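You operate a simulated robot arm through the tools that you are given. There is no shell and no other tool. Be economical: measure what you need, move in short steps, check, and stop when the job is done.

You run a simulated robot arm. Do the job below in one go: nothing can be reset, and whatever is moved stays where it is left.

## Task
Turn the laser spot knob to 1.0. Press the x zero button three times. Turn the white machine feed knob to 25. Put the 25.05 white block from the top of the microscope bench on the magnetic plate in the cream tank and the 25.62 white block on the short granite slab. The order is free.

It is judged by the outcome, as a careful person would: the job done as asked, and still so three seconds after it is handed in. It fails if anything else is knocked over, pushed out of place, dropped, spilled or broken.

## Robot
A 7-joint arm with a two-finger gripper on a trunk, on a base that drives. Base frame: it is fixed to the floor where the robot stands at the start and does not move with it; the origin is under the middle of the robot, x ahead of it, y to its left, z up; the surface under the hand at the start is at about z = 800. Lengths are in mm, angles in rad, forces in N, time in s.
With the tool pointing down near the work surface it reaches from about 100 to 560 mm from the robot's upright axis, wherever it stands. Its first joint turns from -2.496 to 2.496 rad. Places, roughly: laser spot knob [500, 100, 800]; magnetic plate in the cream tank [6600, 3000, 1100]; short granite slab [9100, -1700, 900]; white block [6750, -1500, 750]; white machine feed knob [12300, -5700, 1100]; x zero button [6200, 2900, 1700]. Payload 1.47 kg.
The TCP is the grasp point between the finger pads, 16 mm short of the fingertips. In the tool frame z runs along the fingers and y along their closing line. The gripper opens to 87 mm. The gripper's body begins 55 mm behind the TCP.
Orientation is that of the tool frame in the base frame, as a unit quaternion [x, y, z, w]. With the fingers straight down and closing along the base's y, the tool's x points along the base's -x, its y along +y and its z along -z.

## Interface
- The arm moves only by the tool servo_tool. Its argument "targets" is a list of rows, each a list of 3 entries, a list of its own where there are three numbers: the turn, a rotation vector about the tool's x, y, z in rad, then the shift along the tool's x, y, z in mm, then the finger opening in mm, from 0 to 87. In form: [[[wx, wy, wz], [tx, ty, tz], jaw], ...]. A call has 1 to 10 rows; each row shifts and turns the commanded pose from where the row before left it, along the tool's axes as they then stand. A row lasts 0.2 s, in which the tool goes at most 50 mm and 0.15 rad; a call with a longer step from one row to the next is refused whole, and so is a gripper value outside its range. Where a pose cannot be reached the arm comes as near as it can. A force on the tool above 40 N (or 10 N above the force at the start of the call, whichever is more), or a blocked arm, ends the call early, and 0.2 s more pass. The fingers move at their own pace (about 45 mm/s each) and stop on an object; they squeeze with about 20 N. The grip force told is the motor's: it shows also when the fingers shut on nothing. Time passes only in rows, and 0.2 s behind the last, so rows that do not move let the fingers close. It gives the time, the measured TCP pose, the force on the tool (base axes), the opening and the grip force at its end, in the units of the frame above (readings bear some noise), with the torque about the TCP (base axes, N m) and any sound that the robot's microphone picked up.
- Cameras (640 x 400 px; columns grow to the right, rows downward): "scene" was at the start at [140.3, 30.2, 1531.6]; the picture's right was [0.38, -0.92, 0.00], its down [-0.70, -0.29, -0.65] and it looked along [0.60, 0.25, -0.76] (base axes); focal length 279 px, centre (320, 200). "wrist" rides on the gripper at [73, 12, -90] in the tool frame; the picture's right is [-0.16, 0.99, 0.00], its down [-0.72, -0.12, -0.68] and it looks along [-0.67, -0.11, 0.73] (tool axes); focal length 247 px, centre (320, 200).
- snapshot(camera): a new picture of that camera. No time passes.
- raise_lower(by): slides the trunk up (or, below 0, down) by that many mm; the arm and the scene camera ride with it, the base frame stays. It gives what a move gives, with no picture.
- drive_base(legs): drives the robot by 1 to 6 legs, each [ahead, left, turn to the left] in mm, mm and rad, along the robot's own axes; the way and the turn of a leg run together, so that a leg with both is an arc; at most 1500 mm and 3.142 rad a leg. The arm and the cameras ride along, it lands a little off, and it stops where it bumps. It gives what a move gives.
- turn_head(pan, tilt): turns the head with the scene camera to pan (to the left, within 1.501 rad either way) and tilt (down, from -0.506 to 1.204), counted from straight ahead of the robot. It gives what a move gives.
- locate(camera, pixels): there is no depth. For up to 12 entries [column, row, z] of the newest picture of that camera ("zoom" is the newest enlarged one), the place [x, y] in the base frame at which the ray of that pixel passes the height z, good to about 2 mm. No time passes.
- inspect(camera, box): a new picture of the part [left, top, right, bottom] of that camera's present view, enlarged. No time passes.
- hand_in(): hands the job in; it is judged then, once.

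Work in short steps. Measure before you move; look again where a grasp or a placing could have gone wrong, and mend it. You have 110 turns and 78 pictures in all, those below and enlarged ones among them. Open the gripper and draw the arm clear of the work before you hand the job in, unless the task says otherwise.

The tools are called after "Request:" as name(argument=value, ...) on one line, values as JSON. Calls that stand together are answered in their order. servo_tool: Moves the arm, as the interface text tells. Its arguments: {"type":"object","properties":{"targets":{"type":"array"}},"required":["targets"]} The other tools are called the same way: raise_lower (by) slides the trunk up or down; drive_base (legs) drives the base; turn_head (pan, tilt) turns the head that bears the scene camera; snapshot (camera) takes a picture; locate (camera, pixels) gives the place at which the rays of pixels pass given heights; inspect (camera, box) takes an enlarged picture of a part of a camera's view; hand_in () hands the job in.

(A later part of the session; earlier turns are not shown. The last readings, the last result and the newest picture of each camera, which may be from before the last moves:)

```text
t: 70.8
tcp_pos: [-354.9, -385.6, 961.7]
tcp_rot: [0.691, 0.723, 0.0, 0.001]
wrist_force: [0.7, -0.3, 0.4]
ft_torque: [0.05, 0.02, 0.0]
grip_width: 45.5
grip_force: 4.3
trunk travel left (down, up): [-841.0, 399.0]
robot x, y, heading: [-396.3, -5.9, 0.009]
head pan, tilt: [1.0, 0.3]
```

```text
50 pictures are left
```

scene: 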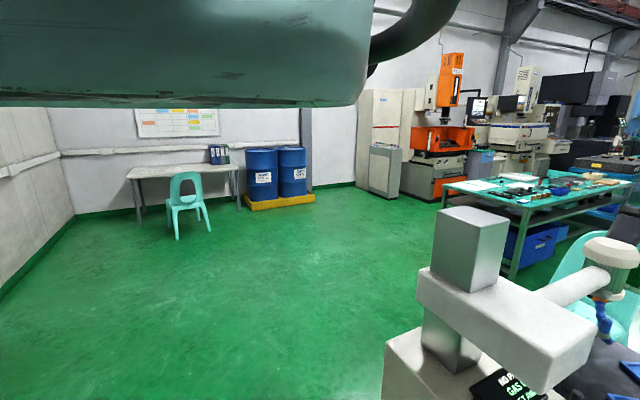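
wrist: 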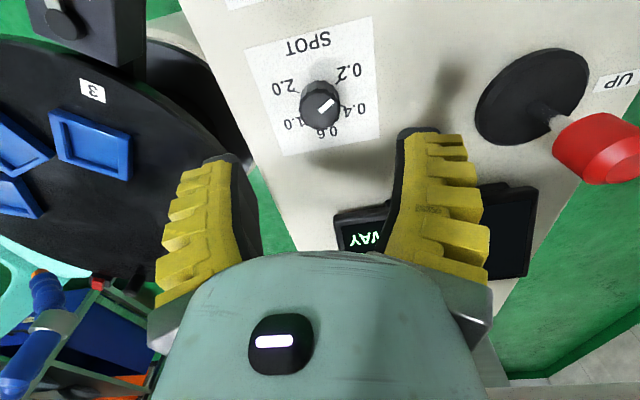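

With the arm to the right, the view at pan 1.0 is clear. I'll turn the robot -1.0 rad so this clear view points along +x.

Request:
drive_base(legs=[[0, 0, -1.1]])

Request:
snapshot(camera="scene")

```text
t: 74.0
tcp_pos: [-722.3, -213.8, 961.6]
tcp_rot: [0.968, 0.252, 0.0, 0.0]
wrist_force: [0.0, 0.1, 0.5]
ft_torque: [-0.03, -0.04, 0.02]
grip_width: 45.6
grip_force: 3.9
trunk travel left (down, up): [-841.0, 399.0]
robot x, y, heading: [-398.6, -3.0, -1.095]
head pan, tilt: [1.0, 0.3]
```

```text
49 pictures are left
```

scene: 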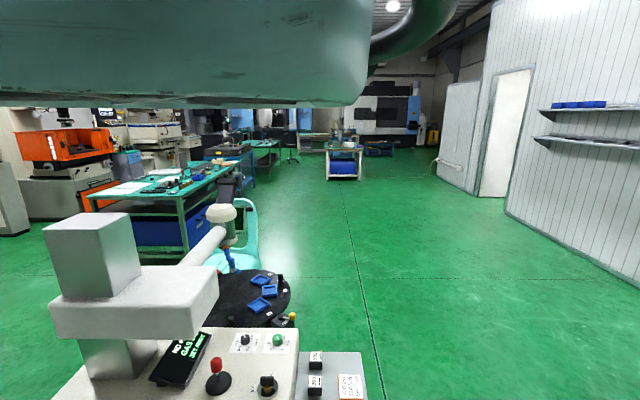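

A clear aisle runs along +x on the right. I'll measure floor positions of the obstacles.

Request:
locate(camera="scene", pixels=[[328, 178, 0], [362, 180, 0], [190, 262, 0], [240, 215, 0], [475, 190, 0], [510, 205, 0], [250, 175, 0], [290, 165, 0], [375, 155, 0], [345, 140, 800], [440, 160, 0], [640, 295, 0]])

```text
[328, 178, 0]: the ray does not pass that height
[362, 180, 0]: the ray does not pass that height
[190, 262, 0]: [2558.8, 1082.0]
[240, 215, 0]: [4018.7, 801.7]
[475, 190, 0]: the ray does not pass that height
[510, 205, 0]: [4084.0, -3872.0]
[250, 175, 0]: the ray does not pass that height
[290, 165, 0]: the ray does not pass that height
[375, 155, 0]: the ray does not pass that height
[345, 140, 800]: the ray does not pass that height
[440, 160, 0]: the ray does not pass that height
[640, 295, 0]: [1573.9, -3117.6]
```

The aisle is clear at y≈-1200. I'll drive there and ahead to x≈4100, then look again.

Request:
drive_base(legs=[[1067, -550, 0], [687, 1333, 0], [687, 1333, 0], [687, 1333, 0]])

Request:
snapshot(camera="scene")

```text
t: 101.2
tcp_pos: [3781.6, -1439.7, 962.9]
tcp_rot: [0.968, 0.252, 0.0, -0.001]
wrist_force: [0.2, 0.1, -0.6]
ft_torque: [-0.01, -0.03, -0.02]
grip_width: 45.6
grip_force: 4.0
trunk travel left (down, up): [-841.0, 399.0]
robot x, y, heading: [4108.2, -1228.7, -1.093]
head pan, tilt: [1.0, 0.3]
```

```text
48 pictures are left
```

scene: 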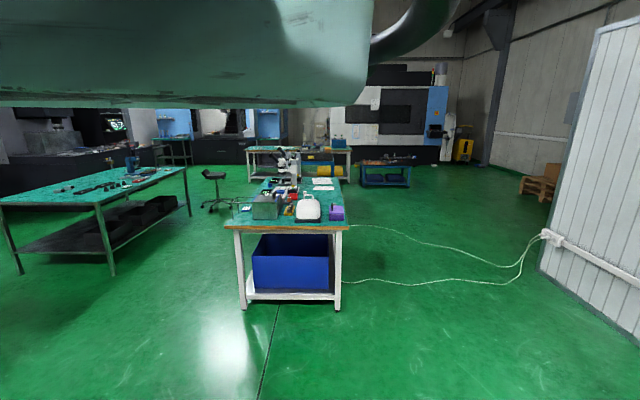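

The microscope bench with its cable is ahead. I'll measure it and zoom on the top.

Request:
locate(camera="scene", pixels=[[245, 310, 0], [338, 310, 0], [225, 229, 750], [350, 229, 750], [260, 180, 750], [340, 180, 750], [345, 282, 0], [430, 283, 0], [530, 262, 0], [350, 225, 0], [210, 207, 0], [110, 275, 0]])

Request:
inspect(camera="scene", box=[220, 140, 370, 235])

```text
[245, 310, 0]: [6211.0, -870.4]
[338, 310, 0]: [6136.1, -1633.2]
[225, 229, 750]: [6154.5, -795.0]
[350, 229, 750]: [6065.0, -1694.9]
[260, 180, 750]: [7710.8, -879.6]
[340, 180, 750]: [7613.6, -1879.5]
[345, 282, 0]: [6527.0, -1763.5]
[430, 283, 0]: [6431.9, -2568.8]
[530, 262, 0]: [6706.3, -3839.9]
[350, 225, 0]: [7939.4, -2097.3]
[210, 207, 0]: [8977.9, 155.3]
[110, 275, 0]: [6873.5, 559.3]
```

```text
4.21 times, centred on (295, 188) of scene
```

zoom: 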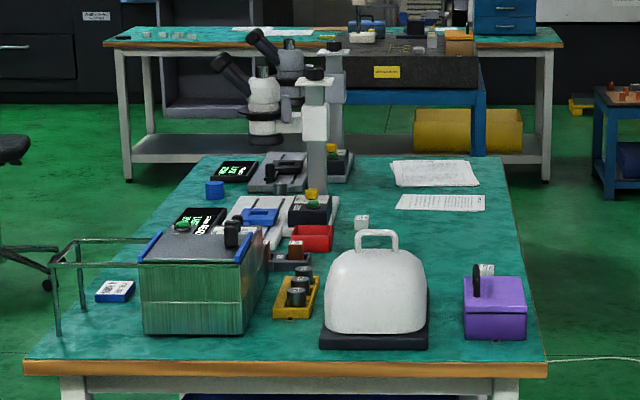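

Small white labelled items are visible at zoom (362,222) and (485,268). Locating them.

Request:
locate(camera="zoom", pixels=[[362, 226, 755], [485, 270, 760], [485, 275, 800], [375, 335, 755], [115, 290, 755], [500, 330, 755], [548, 365, 750], [25, 365, 750], [500, 160, 750], [420, 205, 755], [545, 180, 0]])

```text
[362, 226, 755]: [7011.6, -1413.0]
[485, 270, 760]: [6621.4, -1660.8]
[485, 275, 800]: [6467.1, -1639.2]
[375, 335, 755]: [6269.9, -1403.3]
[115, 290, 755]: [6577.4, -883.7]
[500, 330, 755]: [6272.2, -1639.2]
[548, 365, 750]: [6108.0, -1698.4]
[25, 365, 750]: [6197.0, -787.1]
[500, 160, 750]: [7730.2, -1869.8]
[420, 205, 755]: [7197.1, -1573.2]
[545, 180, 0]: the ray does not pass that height
```

I need a closer look. I'll drive to about (5500,-1450) in front of the bench end, raise the trunk and tilt down.

Request:
drive_base(legs=[[835, 1120, 0]])

Request:
raise_lower(by=300)

Request:
turn_head(pan=1.0, tilt=0.6)

Request:
snapshot(camera="scene")

```text
t: 108.2
tcp_pos: [5161.7, -1672.8, 962.3]
tcp_rot: [0.968, 0.252, 0.001, 0.0]
wrist_force: [0.3, 0.0, -0.3]
ft_torque: [0.0, 0.01, 0.0]
grip_width: 45.9
grip_force: 4.0
trunk travel left (down, up): [-841.0, 399.0]
robot x, y, heading: [5485.1, -1459.6, -1.102]
head pan, tilt: [1.0, 0.3]
```

```text
t: 111.2
tcp_pos: [5162.2, -1672.1, 1261.6]
tcp_rot: [0.968, 0.252, 0.0, 0.0]
wrist_force: [0.1, 1.0, 0.8]
ft_torque: [-0.01, -0.02, -0.01]
grip_width: 45.9
grip_force: 4.8
trunk travel left (down, up): [-1141.0, 99.0]
robot x, y, heading: [5484.3, -1460.2, -1.099]
head pan, tilt: [1.0, 0.3]
```

```text
t: 112.0
tcp_pos: [5161.9, -1672.5, 1262.3]
tcp_rot: [0.968, 0.251, 0.001, 0.0]
wrist_force: [-0.7, 1.1, 0.4]
ft_torque: [-0.01, 0.01, -0.01]
grip_width: 45.9
grip_force: 4.2
trunk travel left (down, up): [-1141.0, 99.0]
robot x, y, heading: [5486.2, -1463.6, -1.096]
head pan, tilt: [1.0, 0.6]
```

```text
46 pictures are left
```

scene: 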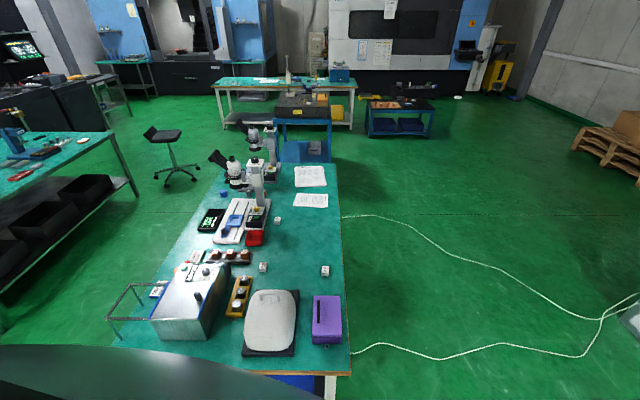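

Three white blocks are visible at (278,222), (263,267) and (325,270). I'll enlarge to read them and locate them.

Request:
inspect(camera="scene", box=[225, 205, 345, 285])

Request:
locate(camera="scene", pixels=[[278, 222, 760], [263, 267, 760], [325, 270, 760], [350, 372, 750], [340, 210, 750], [110, 350, 750], [215, 180, 750], [352, 352, 0], [450, 357, 0], [590, 350, 0], [345, 216, 0], [605, 315, 0]])

```text
5.00 times, centred on (285, 245) of scene
```

zoom: 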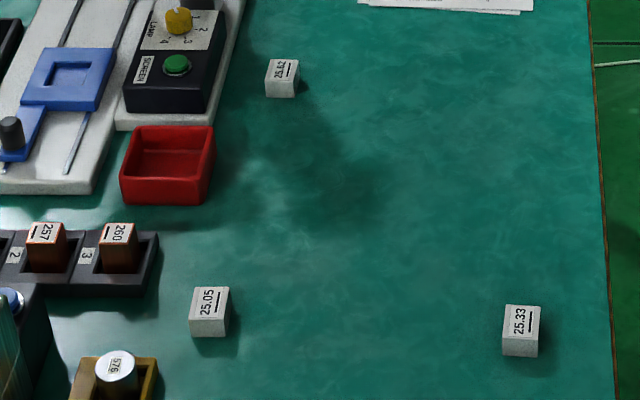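

```text
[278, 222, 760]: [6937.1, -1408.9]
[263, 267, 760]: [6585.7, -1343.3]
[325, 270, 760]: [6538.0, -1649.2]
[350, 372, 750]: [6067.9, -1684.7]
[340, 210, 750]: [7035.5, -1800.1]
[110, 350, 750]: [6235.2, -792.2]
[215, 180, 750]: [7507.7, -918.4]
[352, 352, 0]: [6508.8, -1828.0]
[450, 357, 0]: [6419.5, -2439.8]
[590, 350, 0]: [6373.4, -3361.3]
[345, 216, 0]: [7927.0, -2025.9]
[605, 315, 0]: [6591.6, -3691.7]
```

The blocks are identified: 25.05 at (6586,-1343), 25.62 at (6937,-1409), and 25.33 as a decoy at (6538,-1649). The clear side is the right side of the bench. I'll drive round the right of the corner and face the bench.

Request:
drive_base(legs=[[1113, -325, 0], [481, 944, 0], [0, 0, 2.55]])

Request:
turn_head(pan=0.7, tilt=0.6)

Request:
snapshot(camera="scene")

```text
t: 129.0
tcp_pos: [7164.1, -2617.3, 1260.6]
tcp_rot: [0.046, 0.999, 0.0, 0.0]
wrist_force: [0.0, 0.4, 0.4]
ft_torque: [0.01, -0.01, 0.01]
grip_width: 45.7
grip_force: 4.1
trunk travel left (down, up): [-1141.0, 99.0]
robot x, y, heading: [6779.5, -2609.4, 1.441]
head pan, tilt: [1.0, 0.6]
```

```text
t: 129.8
tcp_pos: [7164.3, -2618.6, 1261.6]
tcp_rot: [0.046, 0.999, 0.0, -0.001]
wrist_force: [-0.4, 0.0, 0.8]
ft_torque: [0.03, 0.0, 0.0]
grip_width: 45.7
grip_force: 4.7
trunk travel left (down, up): [-1141.0, 99.0]
robot x, y, heading: [6774.6, -2606.1, 1.445]
head pan, tilt: [0.7, 0.6]
```

```text
44 pictures are left
```

scene: 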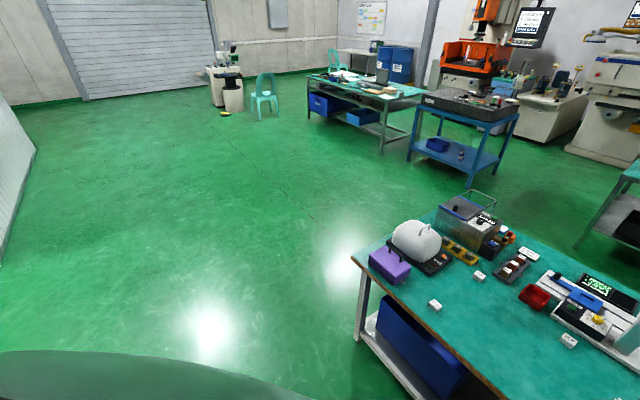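

Good view: the blocks lie at (480,275) [25.05], (435,304) [25.33] and (568,340) [25.62]. I'll swing the arm to the front in the open space before approaching.

Request:
servo_tool(targets=[[[0, 0, -0.123], [3, 48, 0], 70], [[0, 0, -0.123], [3, 48, 0], 70], [[0, 0, -0.123], [3, 48, 0], 70], [[0, 0, -0.123], [3, 48, 0], 70], [[0, 0, -0.123], [3, 48, 0], 70], [[0, 0, -0.123], [3, 48, 0], 70], [[0, 0, -0.123], [3, 48, 0], 70], [[0, 0, -0.123], [3, 48, 0], 70], [[0, 0, -0.123], [3, 48, 0], 70], [[0, 0, -0.123], [3, 48, 0], 70]])

Request:
servo_tool(targets=[[[0, 0, -0.123], [3, 48, 0], 70], [[0, 0, -0.123], [3, 48, 0], 70], [[0, 0, 0], [-40, 0, 0], 80], [[0, 0, 0], [-40, 0, 0], 80], [[0, 0, 0], [-40, 0, 0], 80], [[0, 0, 0], [-40, 0, 0], 80], [[0, 0, 0], [-40, 0, 0], 80], [[0, 0, 0], [-40, 0, 0], 80], [[0, 0, 0], [0, 0, 0], 80]])

```text
t: 132.0
tcp_pos: [6993.9, -2212.8, 1195.7]
tcp_rot: [-0.538, 0.843, -0.001, 0.0]
wrist_force: [-0.3, 0.9, 0.2]
ft_torque: [-0.03, 0.01, -0.01]
grip_width: 73.5
grip_force: 2.7
out of reach, approached as far as the arm can: row 5, 6, 7, 8, 9, 10
trunk travel left (down, up): [-1141.0, 99.0]
robot x, y, heading: [6779.3, -2611.3, 1.443]
head pan, tilt: [0.7, 0.6]
```

```text
t: 134.0
tcp_pos: [6960.4, -2006.5, 1197.1]
tcp_rot: [-0.639, 0.769, 0.0, 0.0]
wrist_force: [0.0, 0.6, -0.7]
ft_torque: [0.01, 0.03, -0.01]
grip_width: 81.6
grip_force: 1.3
out of reach, approached as far as the arm can: row 1, 2, 6, 7, 8
trunk travel left (down, up): [-1141.0, 99.0]
robot x, y, heading: [6775.1, -2610.4, 1.439]
head pan, tilt: [0.7, 0.6]
```

At this height the arm reaches 632 mm with the tool vertical. I'll tilt the tool outward 0.5 rad and extend to see the reach.

Request:
servo_tool(targets=[[[0, -0.125, 0], [0, 0, 0], 80], [[0, -0.125, 0], [0, 0, 0], 80], [[0, -0.125, 0], [0, 0, 0], 80], [[0, -0.125, 0], [0, 0, 0], 80], [[0, 0, 0], [-25, 0, 14], 80], [[0, 0, 0], [-25, 0, 14], 80], [[0, 0, 0], [-25, 0, 14], 80], [[0, 0, 0], [-25, 0, 14], 80], [[0, 0, 0], [0, 0, 0], 80]])

```text
t: 136.0
tcp_pos: [6974.5, -1931.9, 1198.8]
tcp_rot: [-0.619, 0.745, 0.158, 0.19]
wrist_force: [-0.5, -0.1, -1.1]
ft_torque: [0.0, 0.05, -0.03]
grip_width: 81.7
grip_force: 1.3
out of reach, approached as far as the arm can: row 7, 8
trunk travel left (down, up): [-1141.0, 99.0]
robot x, y, heading: [6779.0, -2607.2, 1.444]
head pan, tilt: [0.7, 0.6]
```

With 0.5 rad tilt it reaches 703 mm, which is enough. I'll drive so the TCP comes short of the 25.05 block, then look.

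Request:
drive_base(legs=[[0, 460, 0], [475, 0, 0]])

Request:
raise_lower(by=-250)

Request:
snapshot(camera="wrist")

```text
t: 141.2
tcp_pos: [6579.7, -1400.9, 1198.1]
tcp_rot: [-0.62, 0.744, 0.159, 0.19]
wrist_force: [-0.1, 0.7, 1.1]
ft_torque: [0.01, 0.0, 0.01]
grip_width: 81.6
grip_force: 1.2
trunk travel left (down, up): [-1141.0, 99.0]
robot x, y, heading: [6384.4, -2079.9, 1.45]
head pan, tilt: [0.7, 0.6]
```

```text
t: 143.7
tcp_pos: [6580.3, -1400.8, 948.3]
tcp_rot: [-0.62, 0.745, 0.158, 0.191]
wrist_force: [0.1, 0.9, -0.3]
ft_torque: [-0.01, -0.01, 0.01]
grip_width: 81.7
grip_force: 0.9
trunk travel left (down, up): [-891.0, 349.0]
robot x, y, heading: [6386.3, -2075.3, 1.451]
head pan, tilt: [0.7, 0.6]
```

```text
43 pictures are left
```

wrist: 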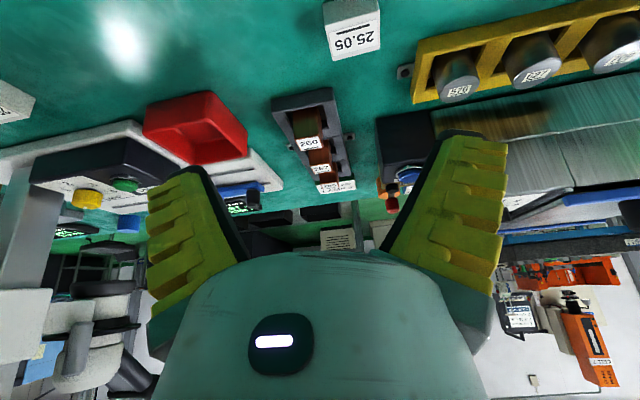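

The 25.05 block is at (352,30), label face on top. Enlarging and locating.

Request:
inspect(camera="wrist", box=[300, 0, 400, 65])

Request:
locate(camera="wrist", pixels=[[325, 3, 750], [374, 3, 750], [332, 57, 780], [380, 48, 780], [330, 29, 780], [378, 22, 780], [354, 40, 780], [354, 40, 775]])

```text
6.15 times, centred on (350, 32) of wrist
```

zoom: 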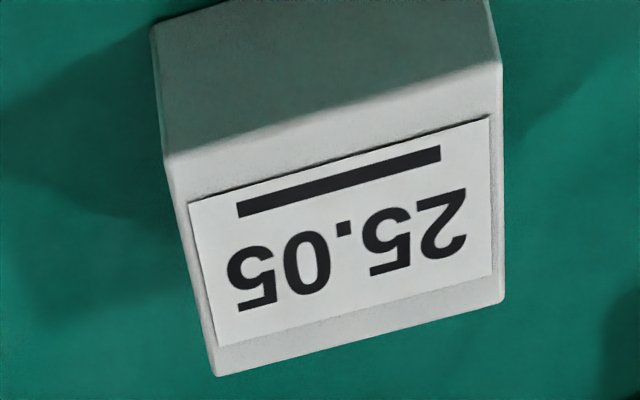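

```text
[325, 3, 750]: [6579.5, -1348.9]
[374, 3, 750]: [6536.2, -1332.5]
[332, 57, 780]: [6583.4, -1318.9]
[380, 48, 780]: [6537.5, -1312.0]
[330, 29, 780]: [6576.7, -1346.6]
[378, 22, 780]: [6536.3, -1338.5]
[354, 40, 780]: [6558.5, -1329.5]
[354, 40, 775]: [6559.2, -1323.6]
```

The block is about 40×30×30 mm, centre (6558,-1330), top ≈780, and the finger closing line is already aligned with its width. I'll drive by (68 ahead, 30 left), lower to z≈850 and check.

Request:
drive_base(legs=[[68, 30, 0]])

Request:
raise_lower(by=-95)

Request:
snapshot(camera="wrist")

```text
t: 144.8
tcp_pos: [6559.6, -1329.0, 948.4]
tcp_rot: [-0.62, 0.744, 0.159, 0.19]
wrist_force: [0.0, 0.0, 0.1]
ft_torque: [-0.01, 0.01, 0.0]
grip_width: 81.8
grip_force: 1.6
trunk travel left (down, up): [-891.0, 349.0]
robot x, y, heading: [6362.7, -2003.8, 1.445]
head pan, tilt: [0.7, 0.6]
```

```text
t: 146.1
tcp_pos: [6560.7, -1328.5, 854.4]
tcp_rot: [-0.62, 0.744, 0.159, 0.19]
wrist_force: [0.3, 0.1, -0.5]
ft_torque: [0.02, 0.0, 0.03]
grip_width: 81.6
grip_force: 0.9
trunk travel left (down, up): [-796.0, 444.0]
robot x, y, heading: [6363.4, -2005.2, 1.45]
head pan, tilt: [0.7, 0.6]
```

```text
41 pictures are left
```

wrist: 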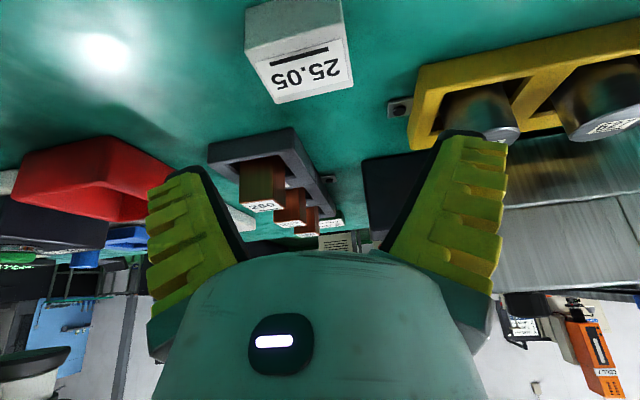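

Checking alignment: I'll locate the block's top-face corners in this nearer view.

Request:
locate(camera="wrist", pixels=[[247, 44, 780], [340, 22, 780], [275, 104, 780], [353, 84, 780], [303, 63, 780], [247, 10, 750], [336, 0, 750], [408, 100, 750], [390, 110, 750]])

```text
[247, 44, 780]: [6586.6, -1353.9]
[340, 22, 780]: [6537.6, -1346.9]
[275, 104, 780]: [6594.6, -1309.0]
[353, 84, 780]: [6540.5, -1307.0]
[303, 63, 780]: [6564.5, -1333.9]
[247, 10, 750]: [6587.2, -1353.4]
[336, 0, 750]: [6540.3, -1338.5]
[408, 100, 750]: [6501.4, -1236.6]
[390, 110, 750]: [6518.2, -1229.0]
```

Centred within about 3 mm. Lowering 75 mm and gripping.

Request:
raise_lower(by=-75)

Request:
servo_tool(targets=[[[0, 0, 0], [0, 0, 0], 20], [[0, 0, 0], [0, 0, 0], 20], [[0, 0, 0], [0, 0, 0], 20], [[0, 0, 0], [0, 0, 0], 20], [[0, 0, 0], [0, 0, 0], 20], [[0, 0, 0], [0, 0, 0], 20]])

Request:
snapshot(camera="wrist")

```text
t: 146.9
tcp_pos: [6560.3, -1330.1, 790.6]
tcp_rot: [-0.622, 0.743, 0.158, 0.189]
wrist_force: [-3.9, -13.7, 19.3]
ft_torque: [-0.21, -0.24, 0.29]
grip_width: 83.4
grip_force: 17.0
trunk travel left (down, up): [-732.0, 508.0]
robot x, y, heading: [6366.3, -2006.1, 1.448]
head pan, tilt: [0.7, 0.6]
stopped: the force on the tool passed its limit at 195 N (the readings are from after the stop); the commanded pose is now the measured one
```

```text
t: 147.5
tcp_pos: [6561.6, -1329.4, 792.4]
tcp_rot: [-0.62, 0.745, 0.158, 0.19]
wrist_force: [-4.6, -22.9, 33.7]
ft_torque: [-0.53, 0.01, -0.13]
grip_width: 73.7
grip_force: 29.8
trunk travel left (down, up): [-732.0, 508.0]
robot x, y, heading: [6363.5, -2005.8, 1.448]
head pan, tilt: [0.7, 0.6]
stopped in row 2: the force on the tool passed its limit at 55 N (the readings are from after the stop); the commanded pose is now the measured one
```

```text
40 pictures are left
```

wrist: 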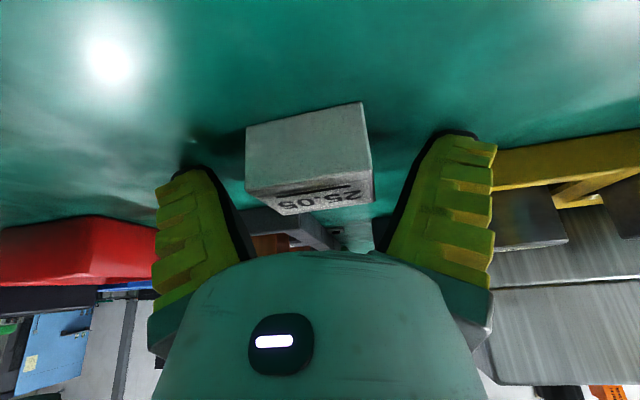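

The fingertips touched the bench at TCP≈790, so the bench is at about z≈768. The block is between the fingers. I'll raise 5 mm and close.

Request:
raise_lower(by=5)

Request:
servo_tool(targets=[[[0, 0, 0], [0, 0, 0], 20], [[0, 0, 0], [0, 0, 0], 20], [[0, 0, 0], [0, 0, 0], 20], [[0, 0, 0], [0, 0, 0], 20], [[0, 0, 0], [0, 0, 0], 20], [[0, 0, 0], [0, 0, 0], 20]])

Request:
snapshot(camera="wrist")

```text
t: 148.1
tcp_pos: [6560.3, -1325.3, 799.4]
tcp_rot: [-0.619, 0.744, 0.161, 0.193]
wrist_force: [-2.8, -2.5, 19.4]
ft_torque: [0.02, 0.29, 0.05]
grip_width: 38.4
grip_force: 20.1
trunk travel left (down, up): [-737.0, 503.0]
robot x, y, heading: [6361.8, -2008.9, 1.447]
head pan, tilt: [0.7, 0.6]
```

```text
t: 149.4
tcp_pos: [6561.2, -1325.6, 798.1]
tcp_rot: [-0.619, 0.745, 0.16, 0.191]
wrist_force: [-2.8, 3.7, 16.0]
ft_torque: [0.1, 0.14, 0.06]
grip_width: 38.3
grip_force: 20.2
trunk travel left (down, up): [-737.0, 503.0]
robot x, y, heading: [6367.1, -2008.3, 1.449]
head pan, tilt: [0.7, 0.6]
```

```text
39 pictures are left
```

wrist: 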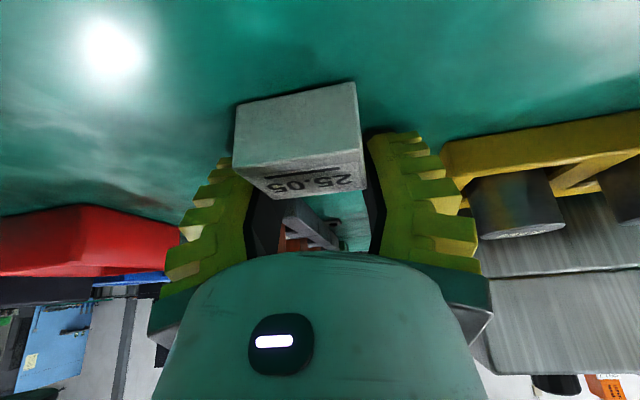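

Gripped at 38.3 mm. I'll lift 60 mm and check whether the block holds.

Request:
raise_lower(by=80)

Request:
snapshot(camera="wrist")

```text
t: 150.6
tcp_pos: [6559.6, -1330.1, 875.9]
tcp_rot: [-0.62, 0.745, 0.158, 0.189]
wrist_force: [0.1, 0.5, 0.1]
ft_torque: [0.01, -0.01, -0.01]
grip_width: 26.4
grip_force: 4.7
trunk travel left (down, up): [-817.0, 423.0]
robot x, y, heading: [6363.3, -2010.1, 1.449]
head pan, tilt: [0.7, 0.6]
```

```text
38 pictures are left
```

wrist: 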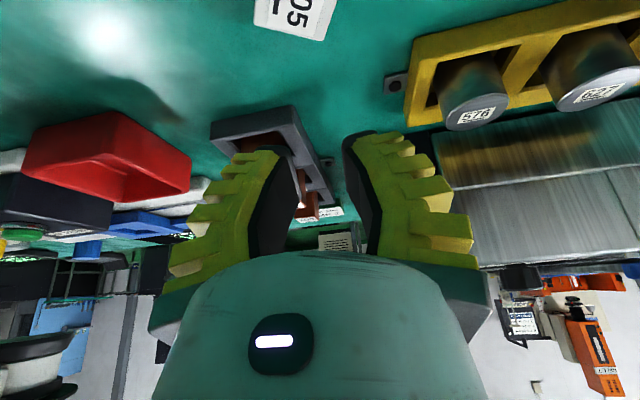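

The block slipped out and sits on the bench slightly nearer the robot at (295,15). I'll open, raise 60 mm and re-measure with table z≈768.

Request:
servo_tool(targets=[[[0, 0, 0], [0, 0, 0], 80], [[0, 0, 0], [0, 0, 0], 80], [[0, 0, 0], [0, 0, 0], 80], [[0, 0, 0], [40, 0, 0], 80], [[0, 0, 0], [20, 0, -30], 80], [[0, 0, 0], [0, 0, -30], 80], [[0, 0, 0], [0, 0, 0], 80]])

Request:
snapshot(camera="wrist")

```text
t: 152.2
tcp_pos: [6545.6, -1408.4, 901.1]
tcp_rot: [-0.621, 0.744, 0.159, 0.19]
wrist_force: [0.5, 0.2, 0.0]
ft_torque: [-0.02, 0.05, 0.0]
grip_width: 81.8
grip_force: 1.1
trunk travel left (down, up): [-817.0, 423.0]
robot x, y, heading: [6367.6, -2007.2, 1.447]
head pan, tilt: [0.7, 0.6]
```

```text
37 pictures are left
```

wrist: 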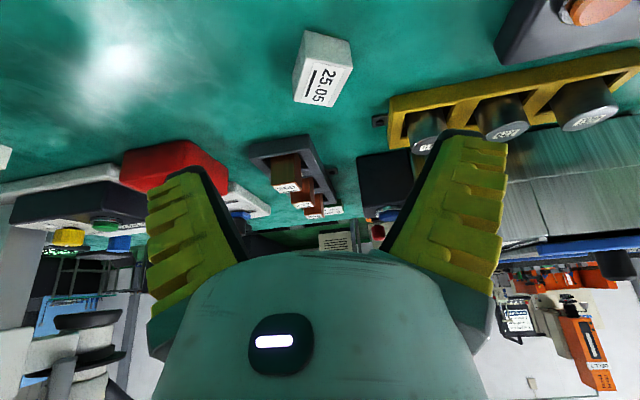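

The block has turned and lies at about (322,68). Enlarging and locating its top corners.

Request:
inspect(camera="wrist", box=[272, 20, 372, 115])

Request:
locate(camera="wrist", pixels=[[310, 55, 798], [353, 66, 798], [293, 98, 798], [338, 107, 798], [323, 82, 798], [304, 29, 768], [350, 40, 768], [323, 82, 790]])

```text
4.21 times, centred on (322, 68) of wrist
```

zoom: 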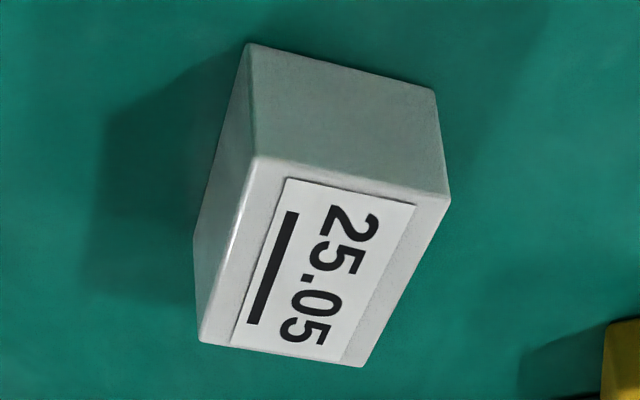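

```text
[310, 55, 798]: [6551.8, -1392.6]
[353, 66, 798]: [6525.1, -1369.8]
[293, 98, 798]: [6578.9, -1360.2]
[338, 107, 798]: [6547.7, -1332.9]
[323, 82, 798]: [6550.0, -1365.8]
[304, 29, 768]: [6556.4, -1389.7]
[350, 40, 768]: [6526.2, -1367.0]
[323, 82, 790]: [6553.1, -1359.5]
```

The block is about 30×40 mm, centre (6551,-1364), short axis at about -0.68 rad. I'll rotate the tool 0.5 rad clockwise about vertical, shift over it, then view.

Request:
servo_tool(targets=[[[0.06, 0, 0.11], [0, 0, 0], 80], [[0.06, 0, 0.11], [0, 0, 0], 80], [[0.06, 0, 0.11], [0, 0, 0], 80], [[0.06, 0, 0.11], [0, 0, 0], 80], [[0, 0, 0], [-16, 12, 9], 80], [[0, 0, 0], [-17, 12, 9], 80], [[0, 0, 0], [0, 0, 0], 80]])

Request:
snapshot(camera="wrist")

```text
t: 153.8
tcp_pos: [6550.7, -1365.8, 900.2]
tcp_rot: [-0.415, 0.876, 0.106, 0.223]
wrist_force: [0.4, 0.3, 0.6]
ft_torque: [-0.02, -0.01, -0.01]
grip_width: 81.5
grip_force: 0.8
trunk travel left (down, up): [-817.0, 423.0]
robot x, y, heading: [6366.1, -2012.3, 1.447]
head pan, tilt: [0.7, 0.6]
```

```text
35 pictures are left
```

wrist: 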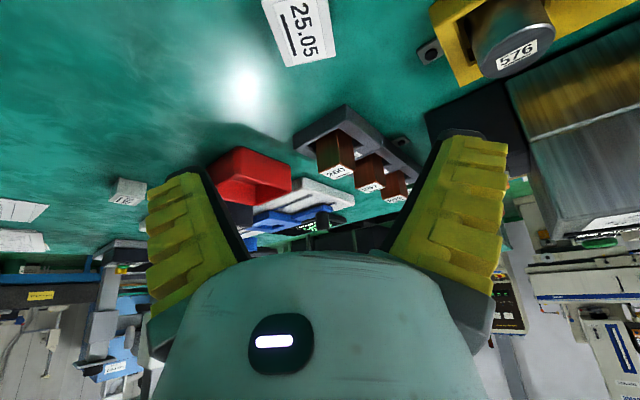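

The block's top centre is at (300,28), against (307,28) expected directly below the TCP; good. I'll shift 4 mm, lower 103 mm and view before closing.

Request:
servo_tool(targets=[[[0, 0, 0], [0, -4, 0], 80], [[0, 0, 0], [0, 0, 0], 80]])

Request:
raise_lower(by=-103)

Request:
snapshot(camera="wrist")

```text
t: 154.4
tcp_pos: [6553.0, -1367.2, 900.3]
tcp_rot: [-0.417, 0.875, 0.107, 0.223]
wrist_force: [-0.7, -0.9, -0.7]
ft_torque: [0.0, -0.01, -0.02]
grip_width: 81.7
grip_force: 0.9
trunk travel left (down, up): [-817.0, 423.0]
robot x, y, heading: [6363.6, -2007.5, 1.445]
head pan, tilt: [0.7, 0.6]
```

```text
t: 155.8
tcp_pos: [6553.0, -1366.5, 797.9]
tcp_rot: [-0.416, 0.875, 0.107, 0.223]
wrist_force: [0.0, -0.1, 0.0]
ft_torque: [-0.02, 0.01, -0.02]
grip_width: 81.6
grip_force: 1.0
trunk travel left (down, up): [-714.0, 526.0]
robot x, y, heading: [6366.2, -2004.2, 1.442]
head pan, tilt: [0.7, 0.6]
```

```text
34 pictures are left
```

wrist: 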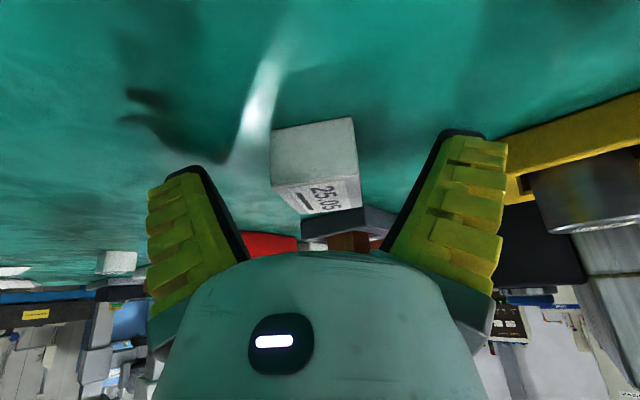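

The block is centred laterally, but its body lies somewhat outward of the TCP. I'll move 12 mm outward and 3 mm down, then close.

Request:
servo_tool(targets=[[[0, 0, 0], [-9, 0, 8], 80], [[0, 0, 0], [0, 0, 0], 80], [[0, 0, 0], [0, 0, 0], 20], [[0, 0, 0], [0, 0, 0], 20], [[0, 0, 0], [0, 0, 0], 20], [[0, 0, 0], [0, 0, 0], 20], [[0, 0, 0], [0, 0, 0], 20], [[0, 0, 0], [0, 0, 0], 20]])

Request:
raise_lower(by=40)

Request:
snapshot(camera="wrist")

```text
t: 157.1
tcp_pos: [6559.5, -1355.7, 797.2]
tcp_rot: [-0.417, 0.875, 0.108, 0.223]
wrist_force: [-8.4, -14.8, 34.1]
ft_torque: [-0.39, 0.2, -0.03]
grip_width: 54.4
grip_force: 29.7
trunk travel left (down, up): [-714.0, 526.0]
robot x, y, heading: [6361.5, -2006.0, 1.449]
head pan, tilt: [0.7, 0.6]
stopped in row 6: the force on the tool passed its limit at 41 N (the readings are from after the stop); the commanded pose is now the measured one
```

```text
t: 157.9
tcp_pos: [6559.3, -1357.5, 833.9]
tcp_rot: [-0.416, 0.875, 0.107, 0.222]
wrist_force: [0.4, 0.0, -2.6]
ft_torque: [0.04, -0.01, 0.01]
grip_width: 26.9
grip_force: 20.1
trunk travel left (down, up): [-754.0, 486.0]
robot x, y, heading: [6364.0, -2006.8, 1.441]
head pan, tilt: [0.7, 0.6]
```

```text
33 pictures are left
```

wrist: 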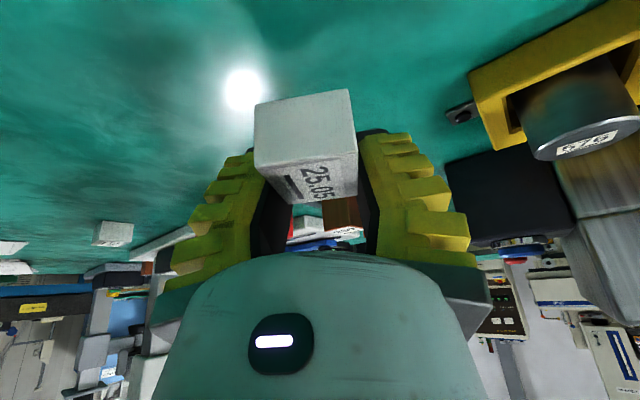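

The block is lifted: width 26.9, firm grip. I'll raise for travel, back away, go round the bench's near end and look towards the tank.

Request:
raise_lower(by=400)

Request:
drive_base(legs=[[-350, 0, 0], [0, 950, 0], [1500, 0, 0]])

Request:
turn_head(pan=0.4, tilt=0.4)

Request:
snapshot(camera="scene")

```text
t: 161.8
tcp_pos: [6559.0, -1358.1, 1234.5]
tcp_rot: [-0.417, 0.875, 0.108, 0.224]
wrist_force: [1.0, 0.4, -2.3]
ft_torque: [0.02, -0.04, 0.03]
grip_width: 26.9
grip_force: 19.9
trunk travel left (down, up): [-1154.0, 86.0]
robot x, y, heading: [6362.0, -2005.9, 1.448]
head pan, tilt: [0.7, 0.6]
```

```text
t: 175.7
tcp_pos: [5766.4, -108.0, 1235.2]
tcp_rot: [-0.41, 0.878, 0.106, 0.224]
wrist_force: [-0.1, 0.8, -3.0]
ft_torque: [0.06, -0.01, -0.04]
grip_width: 26.9
grip_force: 19.9
trunk travel left (down, up): [-1154.0, 86.0]
robot x, y, heading: [5560.9, -755.0, 1.431]
head pan, tilt: [0.7, 0.6]
```

```text
t: 176.5
tcp_pos: [5764.9, -108.4, 1235.2]
tcp_rot: [-0.411, 0.878, 0.105, 0.223]
wrist_force: [0.3, 0.2, -1.7]
ft_torque: [0.05, 0.0, 0.0]
grip_width: 26.7
grip_force: 20.1
trunk travel left (down, up): [-1154.0, 86.0]
robot x, y, heading: [5558.0, -753.9, 1.432]
head pan, tilt: [0.4, 0.4]
```

```text
32 pictures are left
```

scene: 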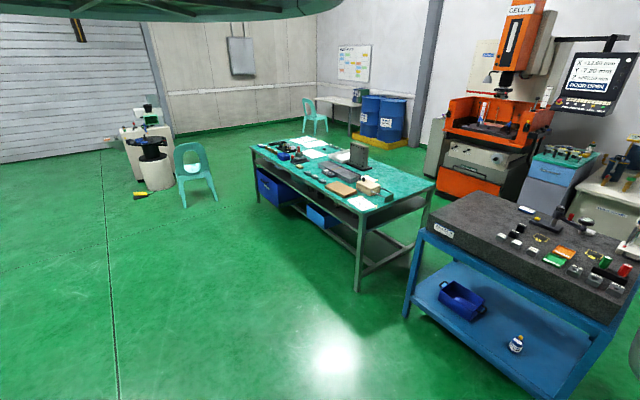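

The DRO panel ("X -12.50") hangs at (585,85). I'll look a bit more to the right for the cream tank and measure the obstacles.

Request:
locate(camera="scene", pixels=[[357, 290, 0], [407, 315, 0], [425, 235, 0], [405, 318, 0], [560, 400, 0], [465, 200, 0], [500, 230, 0], [430, 225, 900], [605, 320, 900], [485, 190, 900], [590, 80, 1700]])

Request:
turn_head(pan=-0.25, tilt=0.3)

Request:
snapshot(camera="scene")

```text
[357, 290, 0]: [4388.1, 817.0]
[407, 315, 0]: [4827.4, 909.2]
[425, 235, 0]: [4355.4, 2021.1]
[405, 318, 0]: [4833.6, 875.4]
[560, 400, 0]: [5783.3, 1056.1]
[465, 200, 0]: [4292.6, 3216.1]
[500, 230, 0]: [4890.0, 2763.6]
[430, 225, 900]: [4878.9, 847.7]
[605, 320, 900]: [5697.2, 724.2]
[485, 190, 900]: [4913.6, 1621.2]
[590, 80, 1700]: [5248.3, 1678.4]
```

```text
t: 177.5
tcp_pos: [5764.5, -108.3, 1235.7]
tcp_rot: [-0.411, 0.877, 0.106, 0.224]
wrist_force: [0.1, -0.4, -2.3]
ft_torque: [0.04, -0.01, -0.02]
grip_width: 27.0
grip_force: 19.8
trunk travel left (down, up): [-1154.0, 86.0]
robot x, y, heading: [5557.5, -754.9, 1.434]
head pan, tilt: [-0.25, 0.3]
```

```text
31 pictures are left
```

scene: 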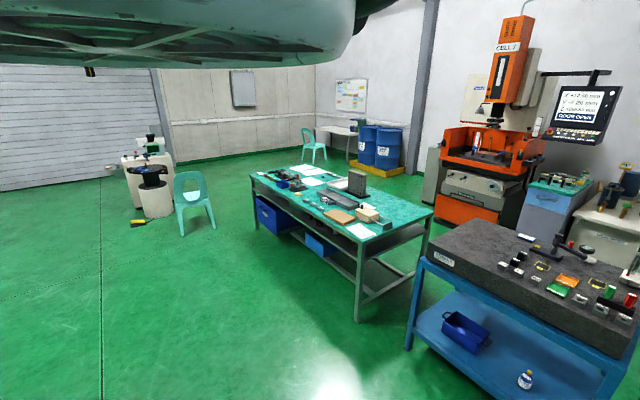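

The view seems not to have turned between pan 0.4 and -0.25. I'll test with known landmarks (the laser machine base near x≈600) via locate.

Request:
locate(camera="scene", pixels=[[158, 215, 0], [140, 130, 1000], [205, 228, 0], [410, 348, 0], [575, 110, 1700], [480, 220, 0], [360, 318, 0], [630, 230, 1000]])

Request:
turn_head(pan=0.9, tilt=0.3)

```text
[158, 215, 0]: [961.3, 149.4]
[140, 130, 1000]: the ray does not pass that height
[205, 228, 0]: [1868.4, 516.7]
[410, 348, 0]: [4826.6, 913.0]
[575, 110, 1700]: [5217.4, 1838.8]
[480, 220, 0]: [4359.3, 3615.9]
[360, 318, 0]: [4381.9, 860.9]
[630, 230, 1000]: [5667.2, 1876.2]
```

```text
t: 178.9
tcp_pos: [5765.1, -108.4, 1234.4]
tcp_rot: [-0.41, 0.877, 0.106, 0.225]
wrist_force: [0.2, 0.1, -2.6]
ft_torque: [0.04, -0.02, 0.0]
grip_width: 26.8
grip_force: 20.2
trunk travel left (down, up): [-1154.0, 86.0]
robot x, y, heading: [5558.9, -755.2, 1.433]
head pan, tilt: [0.901, 0.3]
```

Locate is consistent with the known landmarks: the head just can't pan right past the arm. The stand occupies x 4830–5780, y 720+. I'll turn the robot right by 0.75 rad to view the tank area.

Request:
drive_base(legs=[[0, 200, -0.75]])

Request:
snapshot(camera="scene")

```text
t: 181.3
tcp_pos: [5979.3, -324.9, 1235.2]
tcp_rot: [-0.06, 0.967, 0.016, 0.247]
wrist_force: [0.2, 0.2, -2.7]
ft_torque: [0.02, -0.02, -0.03]
grip_width: 26.8
grip_force: 20.0
trunk travel left (down, up): [-1154.0, 86.0]
robot x, y, heading: [5389.9, -660.3, 0.68]
head pan, tilt: [0.901, 0.3]
```

```text
30 pictures are left
```

scene: 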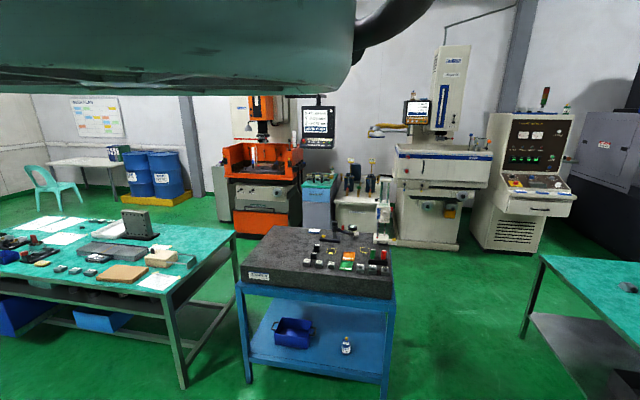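

The cream machine (tank at ~(440,165), DRO at (417,110)) is visible. Enlarging it and measuring.

Request:
inspect(camera="scene", box=[350, 80, 510, 255])

Request:
locate(camera="scene", pixels=[[398, 245, 0], [456, 250, 0], [397, 152, 1100], [492, 158, 1100], [475, 240, 0], [382, 240, 0], [525, 335, 0], [384, 398, 0], [250, 380, 0], [540, 258, 800], [417, 110, 1700], [545, 252, 0]])

```text
2.29 times, centred on (430, 168) of scene
```

zoom: 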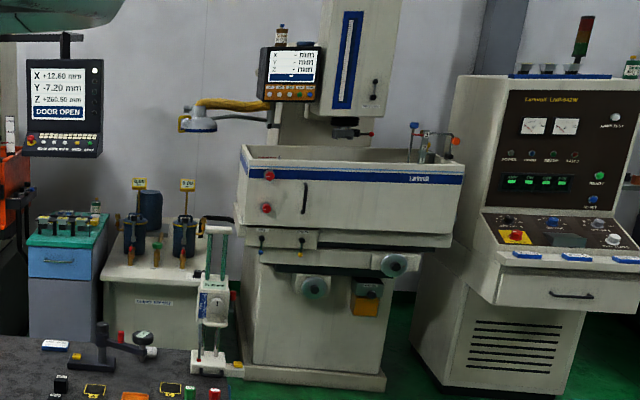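

```text
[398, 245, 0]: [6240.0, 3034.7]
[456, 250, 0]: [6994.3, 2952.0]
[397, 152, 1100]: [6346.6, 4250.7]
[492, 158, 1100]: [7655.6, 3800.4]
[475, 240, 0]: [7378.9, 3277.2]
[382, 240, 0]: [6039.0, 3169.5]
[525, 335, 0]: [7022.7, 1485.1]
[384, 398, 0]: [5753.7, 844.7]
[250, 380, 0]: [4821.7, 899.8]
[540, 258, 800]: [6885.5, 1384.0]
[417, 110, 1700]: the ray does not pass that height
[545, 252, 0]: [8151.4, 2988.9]
```

The path is between the stand (x<5780) and the teal bench (x>6870). I'll drive to (6320,-160), turn to face the machine, then go ahead to y≈1750.

Request:
drive_base(legs=[[1037, -196, 0], [0, 0, 0.84], [1150, 0, 0], [750, 0, 0]])

Request:
snapshot(camera="wrist")

```text
t: 198.0
tcp_pos: [6511.4, 2407.7, 1234.8]
tcp_rot: [-0.455, 0.856, 0.117, 0.218]
wrist_force: [0.4, -0.4, -1.5]
ft_torque: [0.01, -0.02, -0.02]
grip_width: 26.6
grip_force: 20.0
trunk travel left (down, up): [-1154.0, 86.0]
robot x, y, heading: [6371.8, 1745.3, 1.532]
head pan, tilt: [0.901, 0.3]
```

```text
28 pictures are left
```

wrist: 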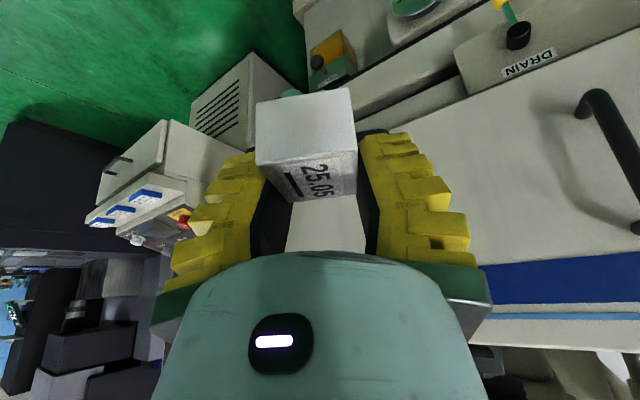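

The tank's front door and rim are ahead. I'll turn the robot right 0.95 rad so the head camera faces the machine, and look.

Request:
drive_base(legs=[[0, 0, -0.95]])

Request:
raise_lower(by=86)

Request:
snapshot(camera="scene")

```text
t: 200.8
tcp_pos: [6993.6, 2019.0, 1234.7]
tcp_rot: [-0.014, 0.969, 0.004, 0.248]
wrist_force: [0.0, 0.5, -2.3]
ft_torque: [0.02, -0.03, 0.02]
grip_width: 26.9
grip_force: 20.1
trunk travel left (down, up): [-1154.0, 86.0]
robot x, y, heading: [6374.0, 1743.3, 0.59]
head pan, tilt: [0.901, 0.3]
```

```text
t: 202.0
tcp_pos: [6993.2, 2018.6, 1320.2]
tcp_rot: [-0.014, 0.969, 0.005, 0.247]
wrist_force: [0.2, -0.5, -2.4]
ft_torque: [-0.02, -0.06, 0.02]
grip_width: 26.8
grip_force: 20.1
trunk travel left (down, up): [-1240.0, 0.0]
robot x, y, heading: [6376.5, 1744.4, 0.593]
head pan, tilt: [0.901, 0.3]
```

```text
27 pictures are left
```

scene: 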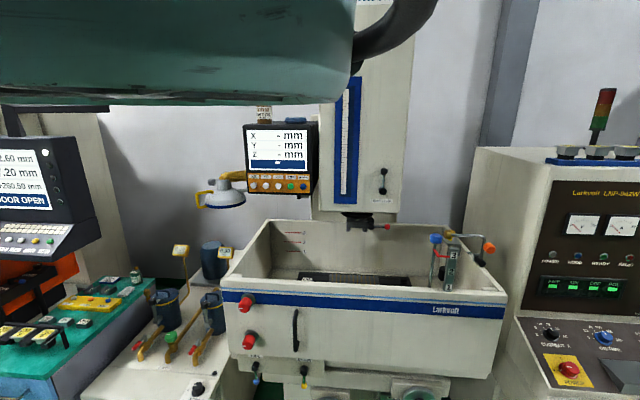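

The tank interior with dark plate shows at (355,280), and the DRO with its button row at (280,185). Zooming in on both.

Request:
inspect(camera="scene", box=[240, 118, 322, 200])

Request:
inspect(camera="scene", box=[215, 210, 515, 390])

Request:
locate(camera="zoom", pixels=[[200, 145, 1100], [420, 145, 1100], [190, 155, 1350], [615, 190, 1350], [10, 160, 1350], [130, 40, 1350], [560, 60, 1350]])

```text
4.88 times, centred on (281, 159) of scene
```

zoom: 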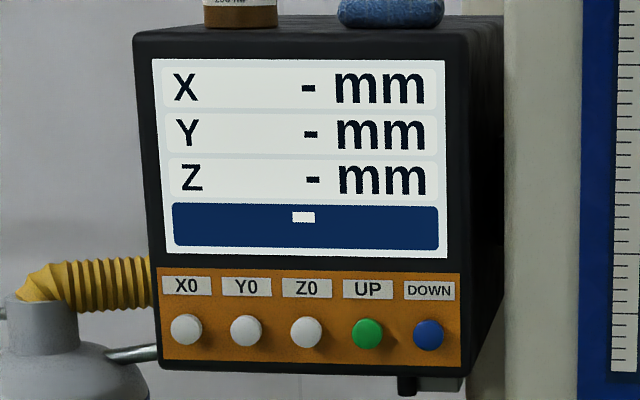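

```text
2.13 times, centred on (365, 300) of scene
```

zoom: 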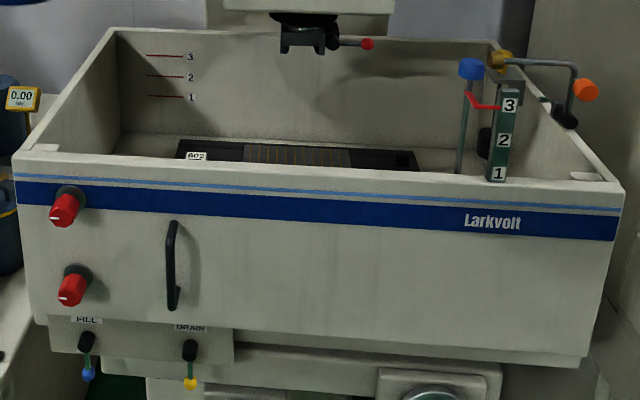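

```text
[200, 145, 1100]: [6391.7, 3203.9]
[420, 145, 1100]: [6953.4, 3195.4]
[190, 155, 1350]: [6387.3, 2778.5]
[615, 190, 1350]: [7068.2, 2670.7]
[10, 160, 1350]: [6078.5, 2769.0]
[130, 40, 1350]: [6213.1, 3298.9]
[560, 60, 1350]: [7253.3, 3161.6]
```

X0 is the leftmost white button. The tank's front rim is about y≈2745, z≈1365, and the dark plate is inside at z≈1100. I'll raise the arm above the rim height, pull in slightly and re-align the tool, still in the open.

Request:
servo_tool(targets=[[[0, 0, 0], [-19, 0, -35], 20], [[0, 0, 0], [-19, 0, -35], 20], [[0, 0, 0], [-19, 0, -35], 20], [[-0.064, 0, -0.117], [0, 0, 0], 20], [[-0.064, 0, -0.117], [0, 0, 0], 20], [[-0.064, 0, -0.117], [0, 0, 0], 20], [[0, 0, 0], [33, 0, -18], 20], [[0, 0, 0], [33, 0, -18], 20], [[0, 0, 0], [0, 0, 0], 20]])

```text
t: 204.0
tcp_pos: [6988.3, 2006.5, 1395.1]
tcp_rot: [-0.207, 0.947, 0.053, 0.242]
wrist_force: [-0.1, -0.1, -2.1]
ft_torque: [0.01, -0.04, 0.0]
grip_width: 26.7
grip_force: 19.8
out of reach, approached as far as the arm can: row 3, 4, 7, 8
trunk travel left (down, up): [-1240.0, 0.0]
robot x, y, heading: [6371.8, 1740.2, 0.589]
head pan, tilt: [0.901, 0.3]
```

The arm resists coming inward at this height. I'll instead rise further while extending slightly outward and see where it settles.

Request:
servo_tool(targets=[[[0, 0, 0], [-33, 0, 18], 20], [[0, 0, 0], [-33, 0, 18], 20], [[0, 0.1, 0], [0, 0, 0], 20], [[0, 0.1, 0], [0, 0, 0], 20], [[0, 0, 0], [0, 0, -20], 20], [[0, 0, 0], [0, 0, 0], 20]])

```text
t: 205.4
tcp_pos: [7051.1, 2035.2, 1413.9]
tcp_rot: [-0.211, 0.966, 0.032, 0.145]
wrist_force: [0.2, 0.1, -2.4]
ft_torque: [0.0, -0.04, 0.0]
grip_width: 27.3
grip_force: 20.1
trunk travel left (down, up): [-1240.0, 0.0]
robot x, y, heading: [6375.5, 1741.2, 0.59]
head pan, tilt: [0.901, 0.3]
```

With tilt 0.3 it reaches 737 mm at z 1414. I'll test in the open the trajectory needed: up to ~1440 at a smaller radius.

Request:
servo_tool(targets=[[[0, 0, 0], [-9, 0, -29], 20], [[0, 0, 0], [24, 0, -7.5], 20], [[0, 0, 0], [24, 0, -7.5], 20], [[0, 0, 0], [24, 0, -7.5], 20], [[0, 0, 0], [24, 0, -7.5], 20], [[0, 0, 0], [0, 0, 0], 20]])

```text
t: 206.8
tcp_pos: [6991.9, 2009.5, 1445.3]
tcp_rot: [-0.211, 0.966, 0.031, 0.144]
wrist_force: [-0.1, 0.3, -2.1]
ft_torque: [-0.03, -0.07, 0.01]
grip_width: 27.6
grip_force: 19.8
out of reach, approached as far as the arm can: row 4, 5
trunk travel left (down, up): [-1240.0, 0.0]
robot x, y, heading: [6376.9, 1739.4, 0.592]
head pan, tilt: [0.901, 0.3]
```

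At z 1445 the inner limit is ~671 mm. Now I'll test the descent to z≈1150 with tilt back to 0.5, here in free space.

Request:
servo_tool(targets=[[[0, 0, 0], [13, 0, 43], 20], [[0, 0, 0], [13, 0, 43], 20], [[0, 0, 0], [13, 0, 43], 20], [[0, 0, 0], [13, 0, 43], 20], [[0, 0, 0], [13, 0, 43], 20], [[0, 0, 0], [13, 0, 43], 20], [[0, -0.1, 0], [0, 0, 0], 20], [[0, -0.1, 0], [0, 0, 0], 20], [[0, 0, 0], [0, 0, 0], 20]])

```text
t: 208.8
tcp_pos: [6951.8, 2008.1, 1254.0]
tcp_rot: [-0.207, 0.947, 0.054, 0.241]
wrist_force: [-0.7, 0.6, -2.3]
ft_torque: [-0.01, -0.01, 0.01]
grip_width: 28.0
grip_force: 19.9
out of reach, approached as far as the arm can: row 4, 5, 6
trunk travel left (down, up): [-1240.0, 0.0]
robot x, y, heading: [6373.6, 1743.1, 0.587]
head pan, tilt: [0.901, 0.3]
```

Reach narrows as it descends, so I'll combine descending with driving in. First: back up to z≈1445, turn to face the machine, and stop with the hand just short of the rim for a wrist view into the tank.

Request:
servo_tool(targets=[[[0, 0.1, 0], [-10, 0, -30], 20], [[0, 0.1, 0], [-13, 0, -40], 20], [[0, 0, 0], [-13, 0, -43], 20], [[0, 0, 0], [-13, 0, -43], 20], [[0, 0, 0], [-13, 0, -43], 20], [[0, 0, 0], [-13, 0, -43], 20], [[0, 0, 0], [-22, 0, -14], 20], [[0, 0, 0], [-20, 0, 6], 20], [[0, 0, 0], [0, 0, 0], 20]])

Request:
drive_base(legs=[[0, 0, 1.04], [201, -136, 0]])

Request:
snapshot(camera="wrist")

```text
t: 210.8
tcp_pos: [6977.4, 2020.0, 1527.5]
tcp_rot: [-0.211, 0.966, 0.033, 0.145]
wrist_force: [-1.0, 0.0, -3.3]
ft_torque: [-0.02, -0.02, -0.01]
grip_width: 28.2
grip_force: 19.9
trunk travel left (down, up): [-1240.0, 0.0]
robot x, y, heading: [6379.0, 1739.9, 0.589]
head pan, tilt: [0.901, 0.3]
```

```text
t: 215.3
tcp_pos: [6562.4, 2610.6, 1526.9]
tcp_rot: [-0.665, 0.732, 0.101, 0.11]
wrist_force: [0.4, -0.4, -2.9]
ft_torque: [0.03, -0.02, -0.01]
grip_width: 28.1
grip_force: 19.9
trunk travel left (down, up): [-1240.0, 0.0]
robot x, y, heading: [6497.5, 1949.9, 1.634]
head pan, tilt: [0.901, 0.3]
```

```text
24 pictures are left
```

wrist: 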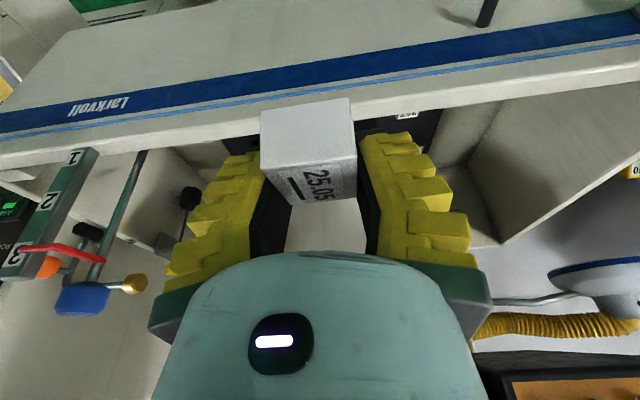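

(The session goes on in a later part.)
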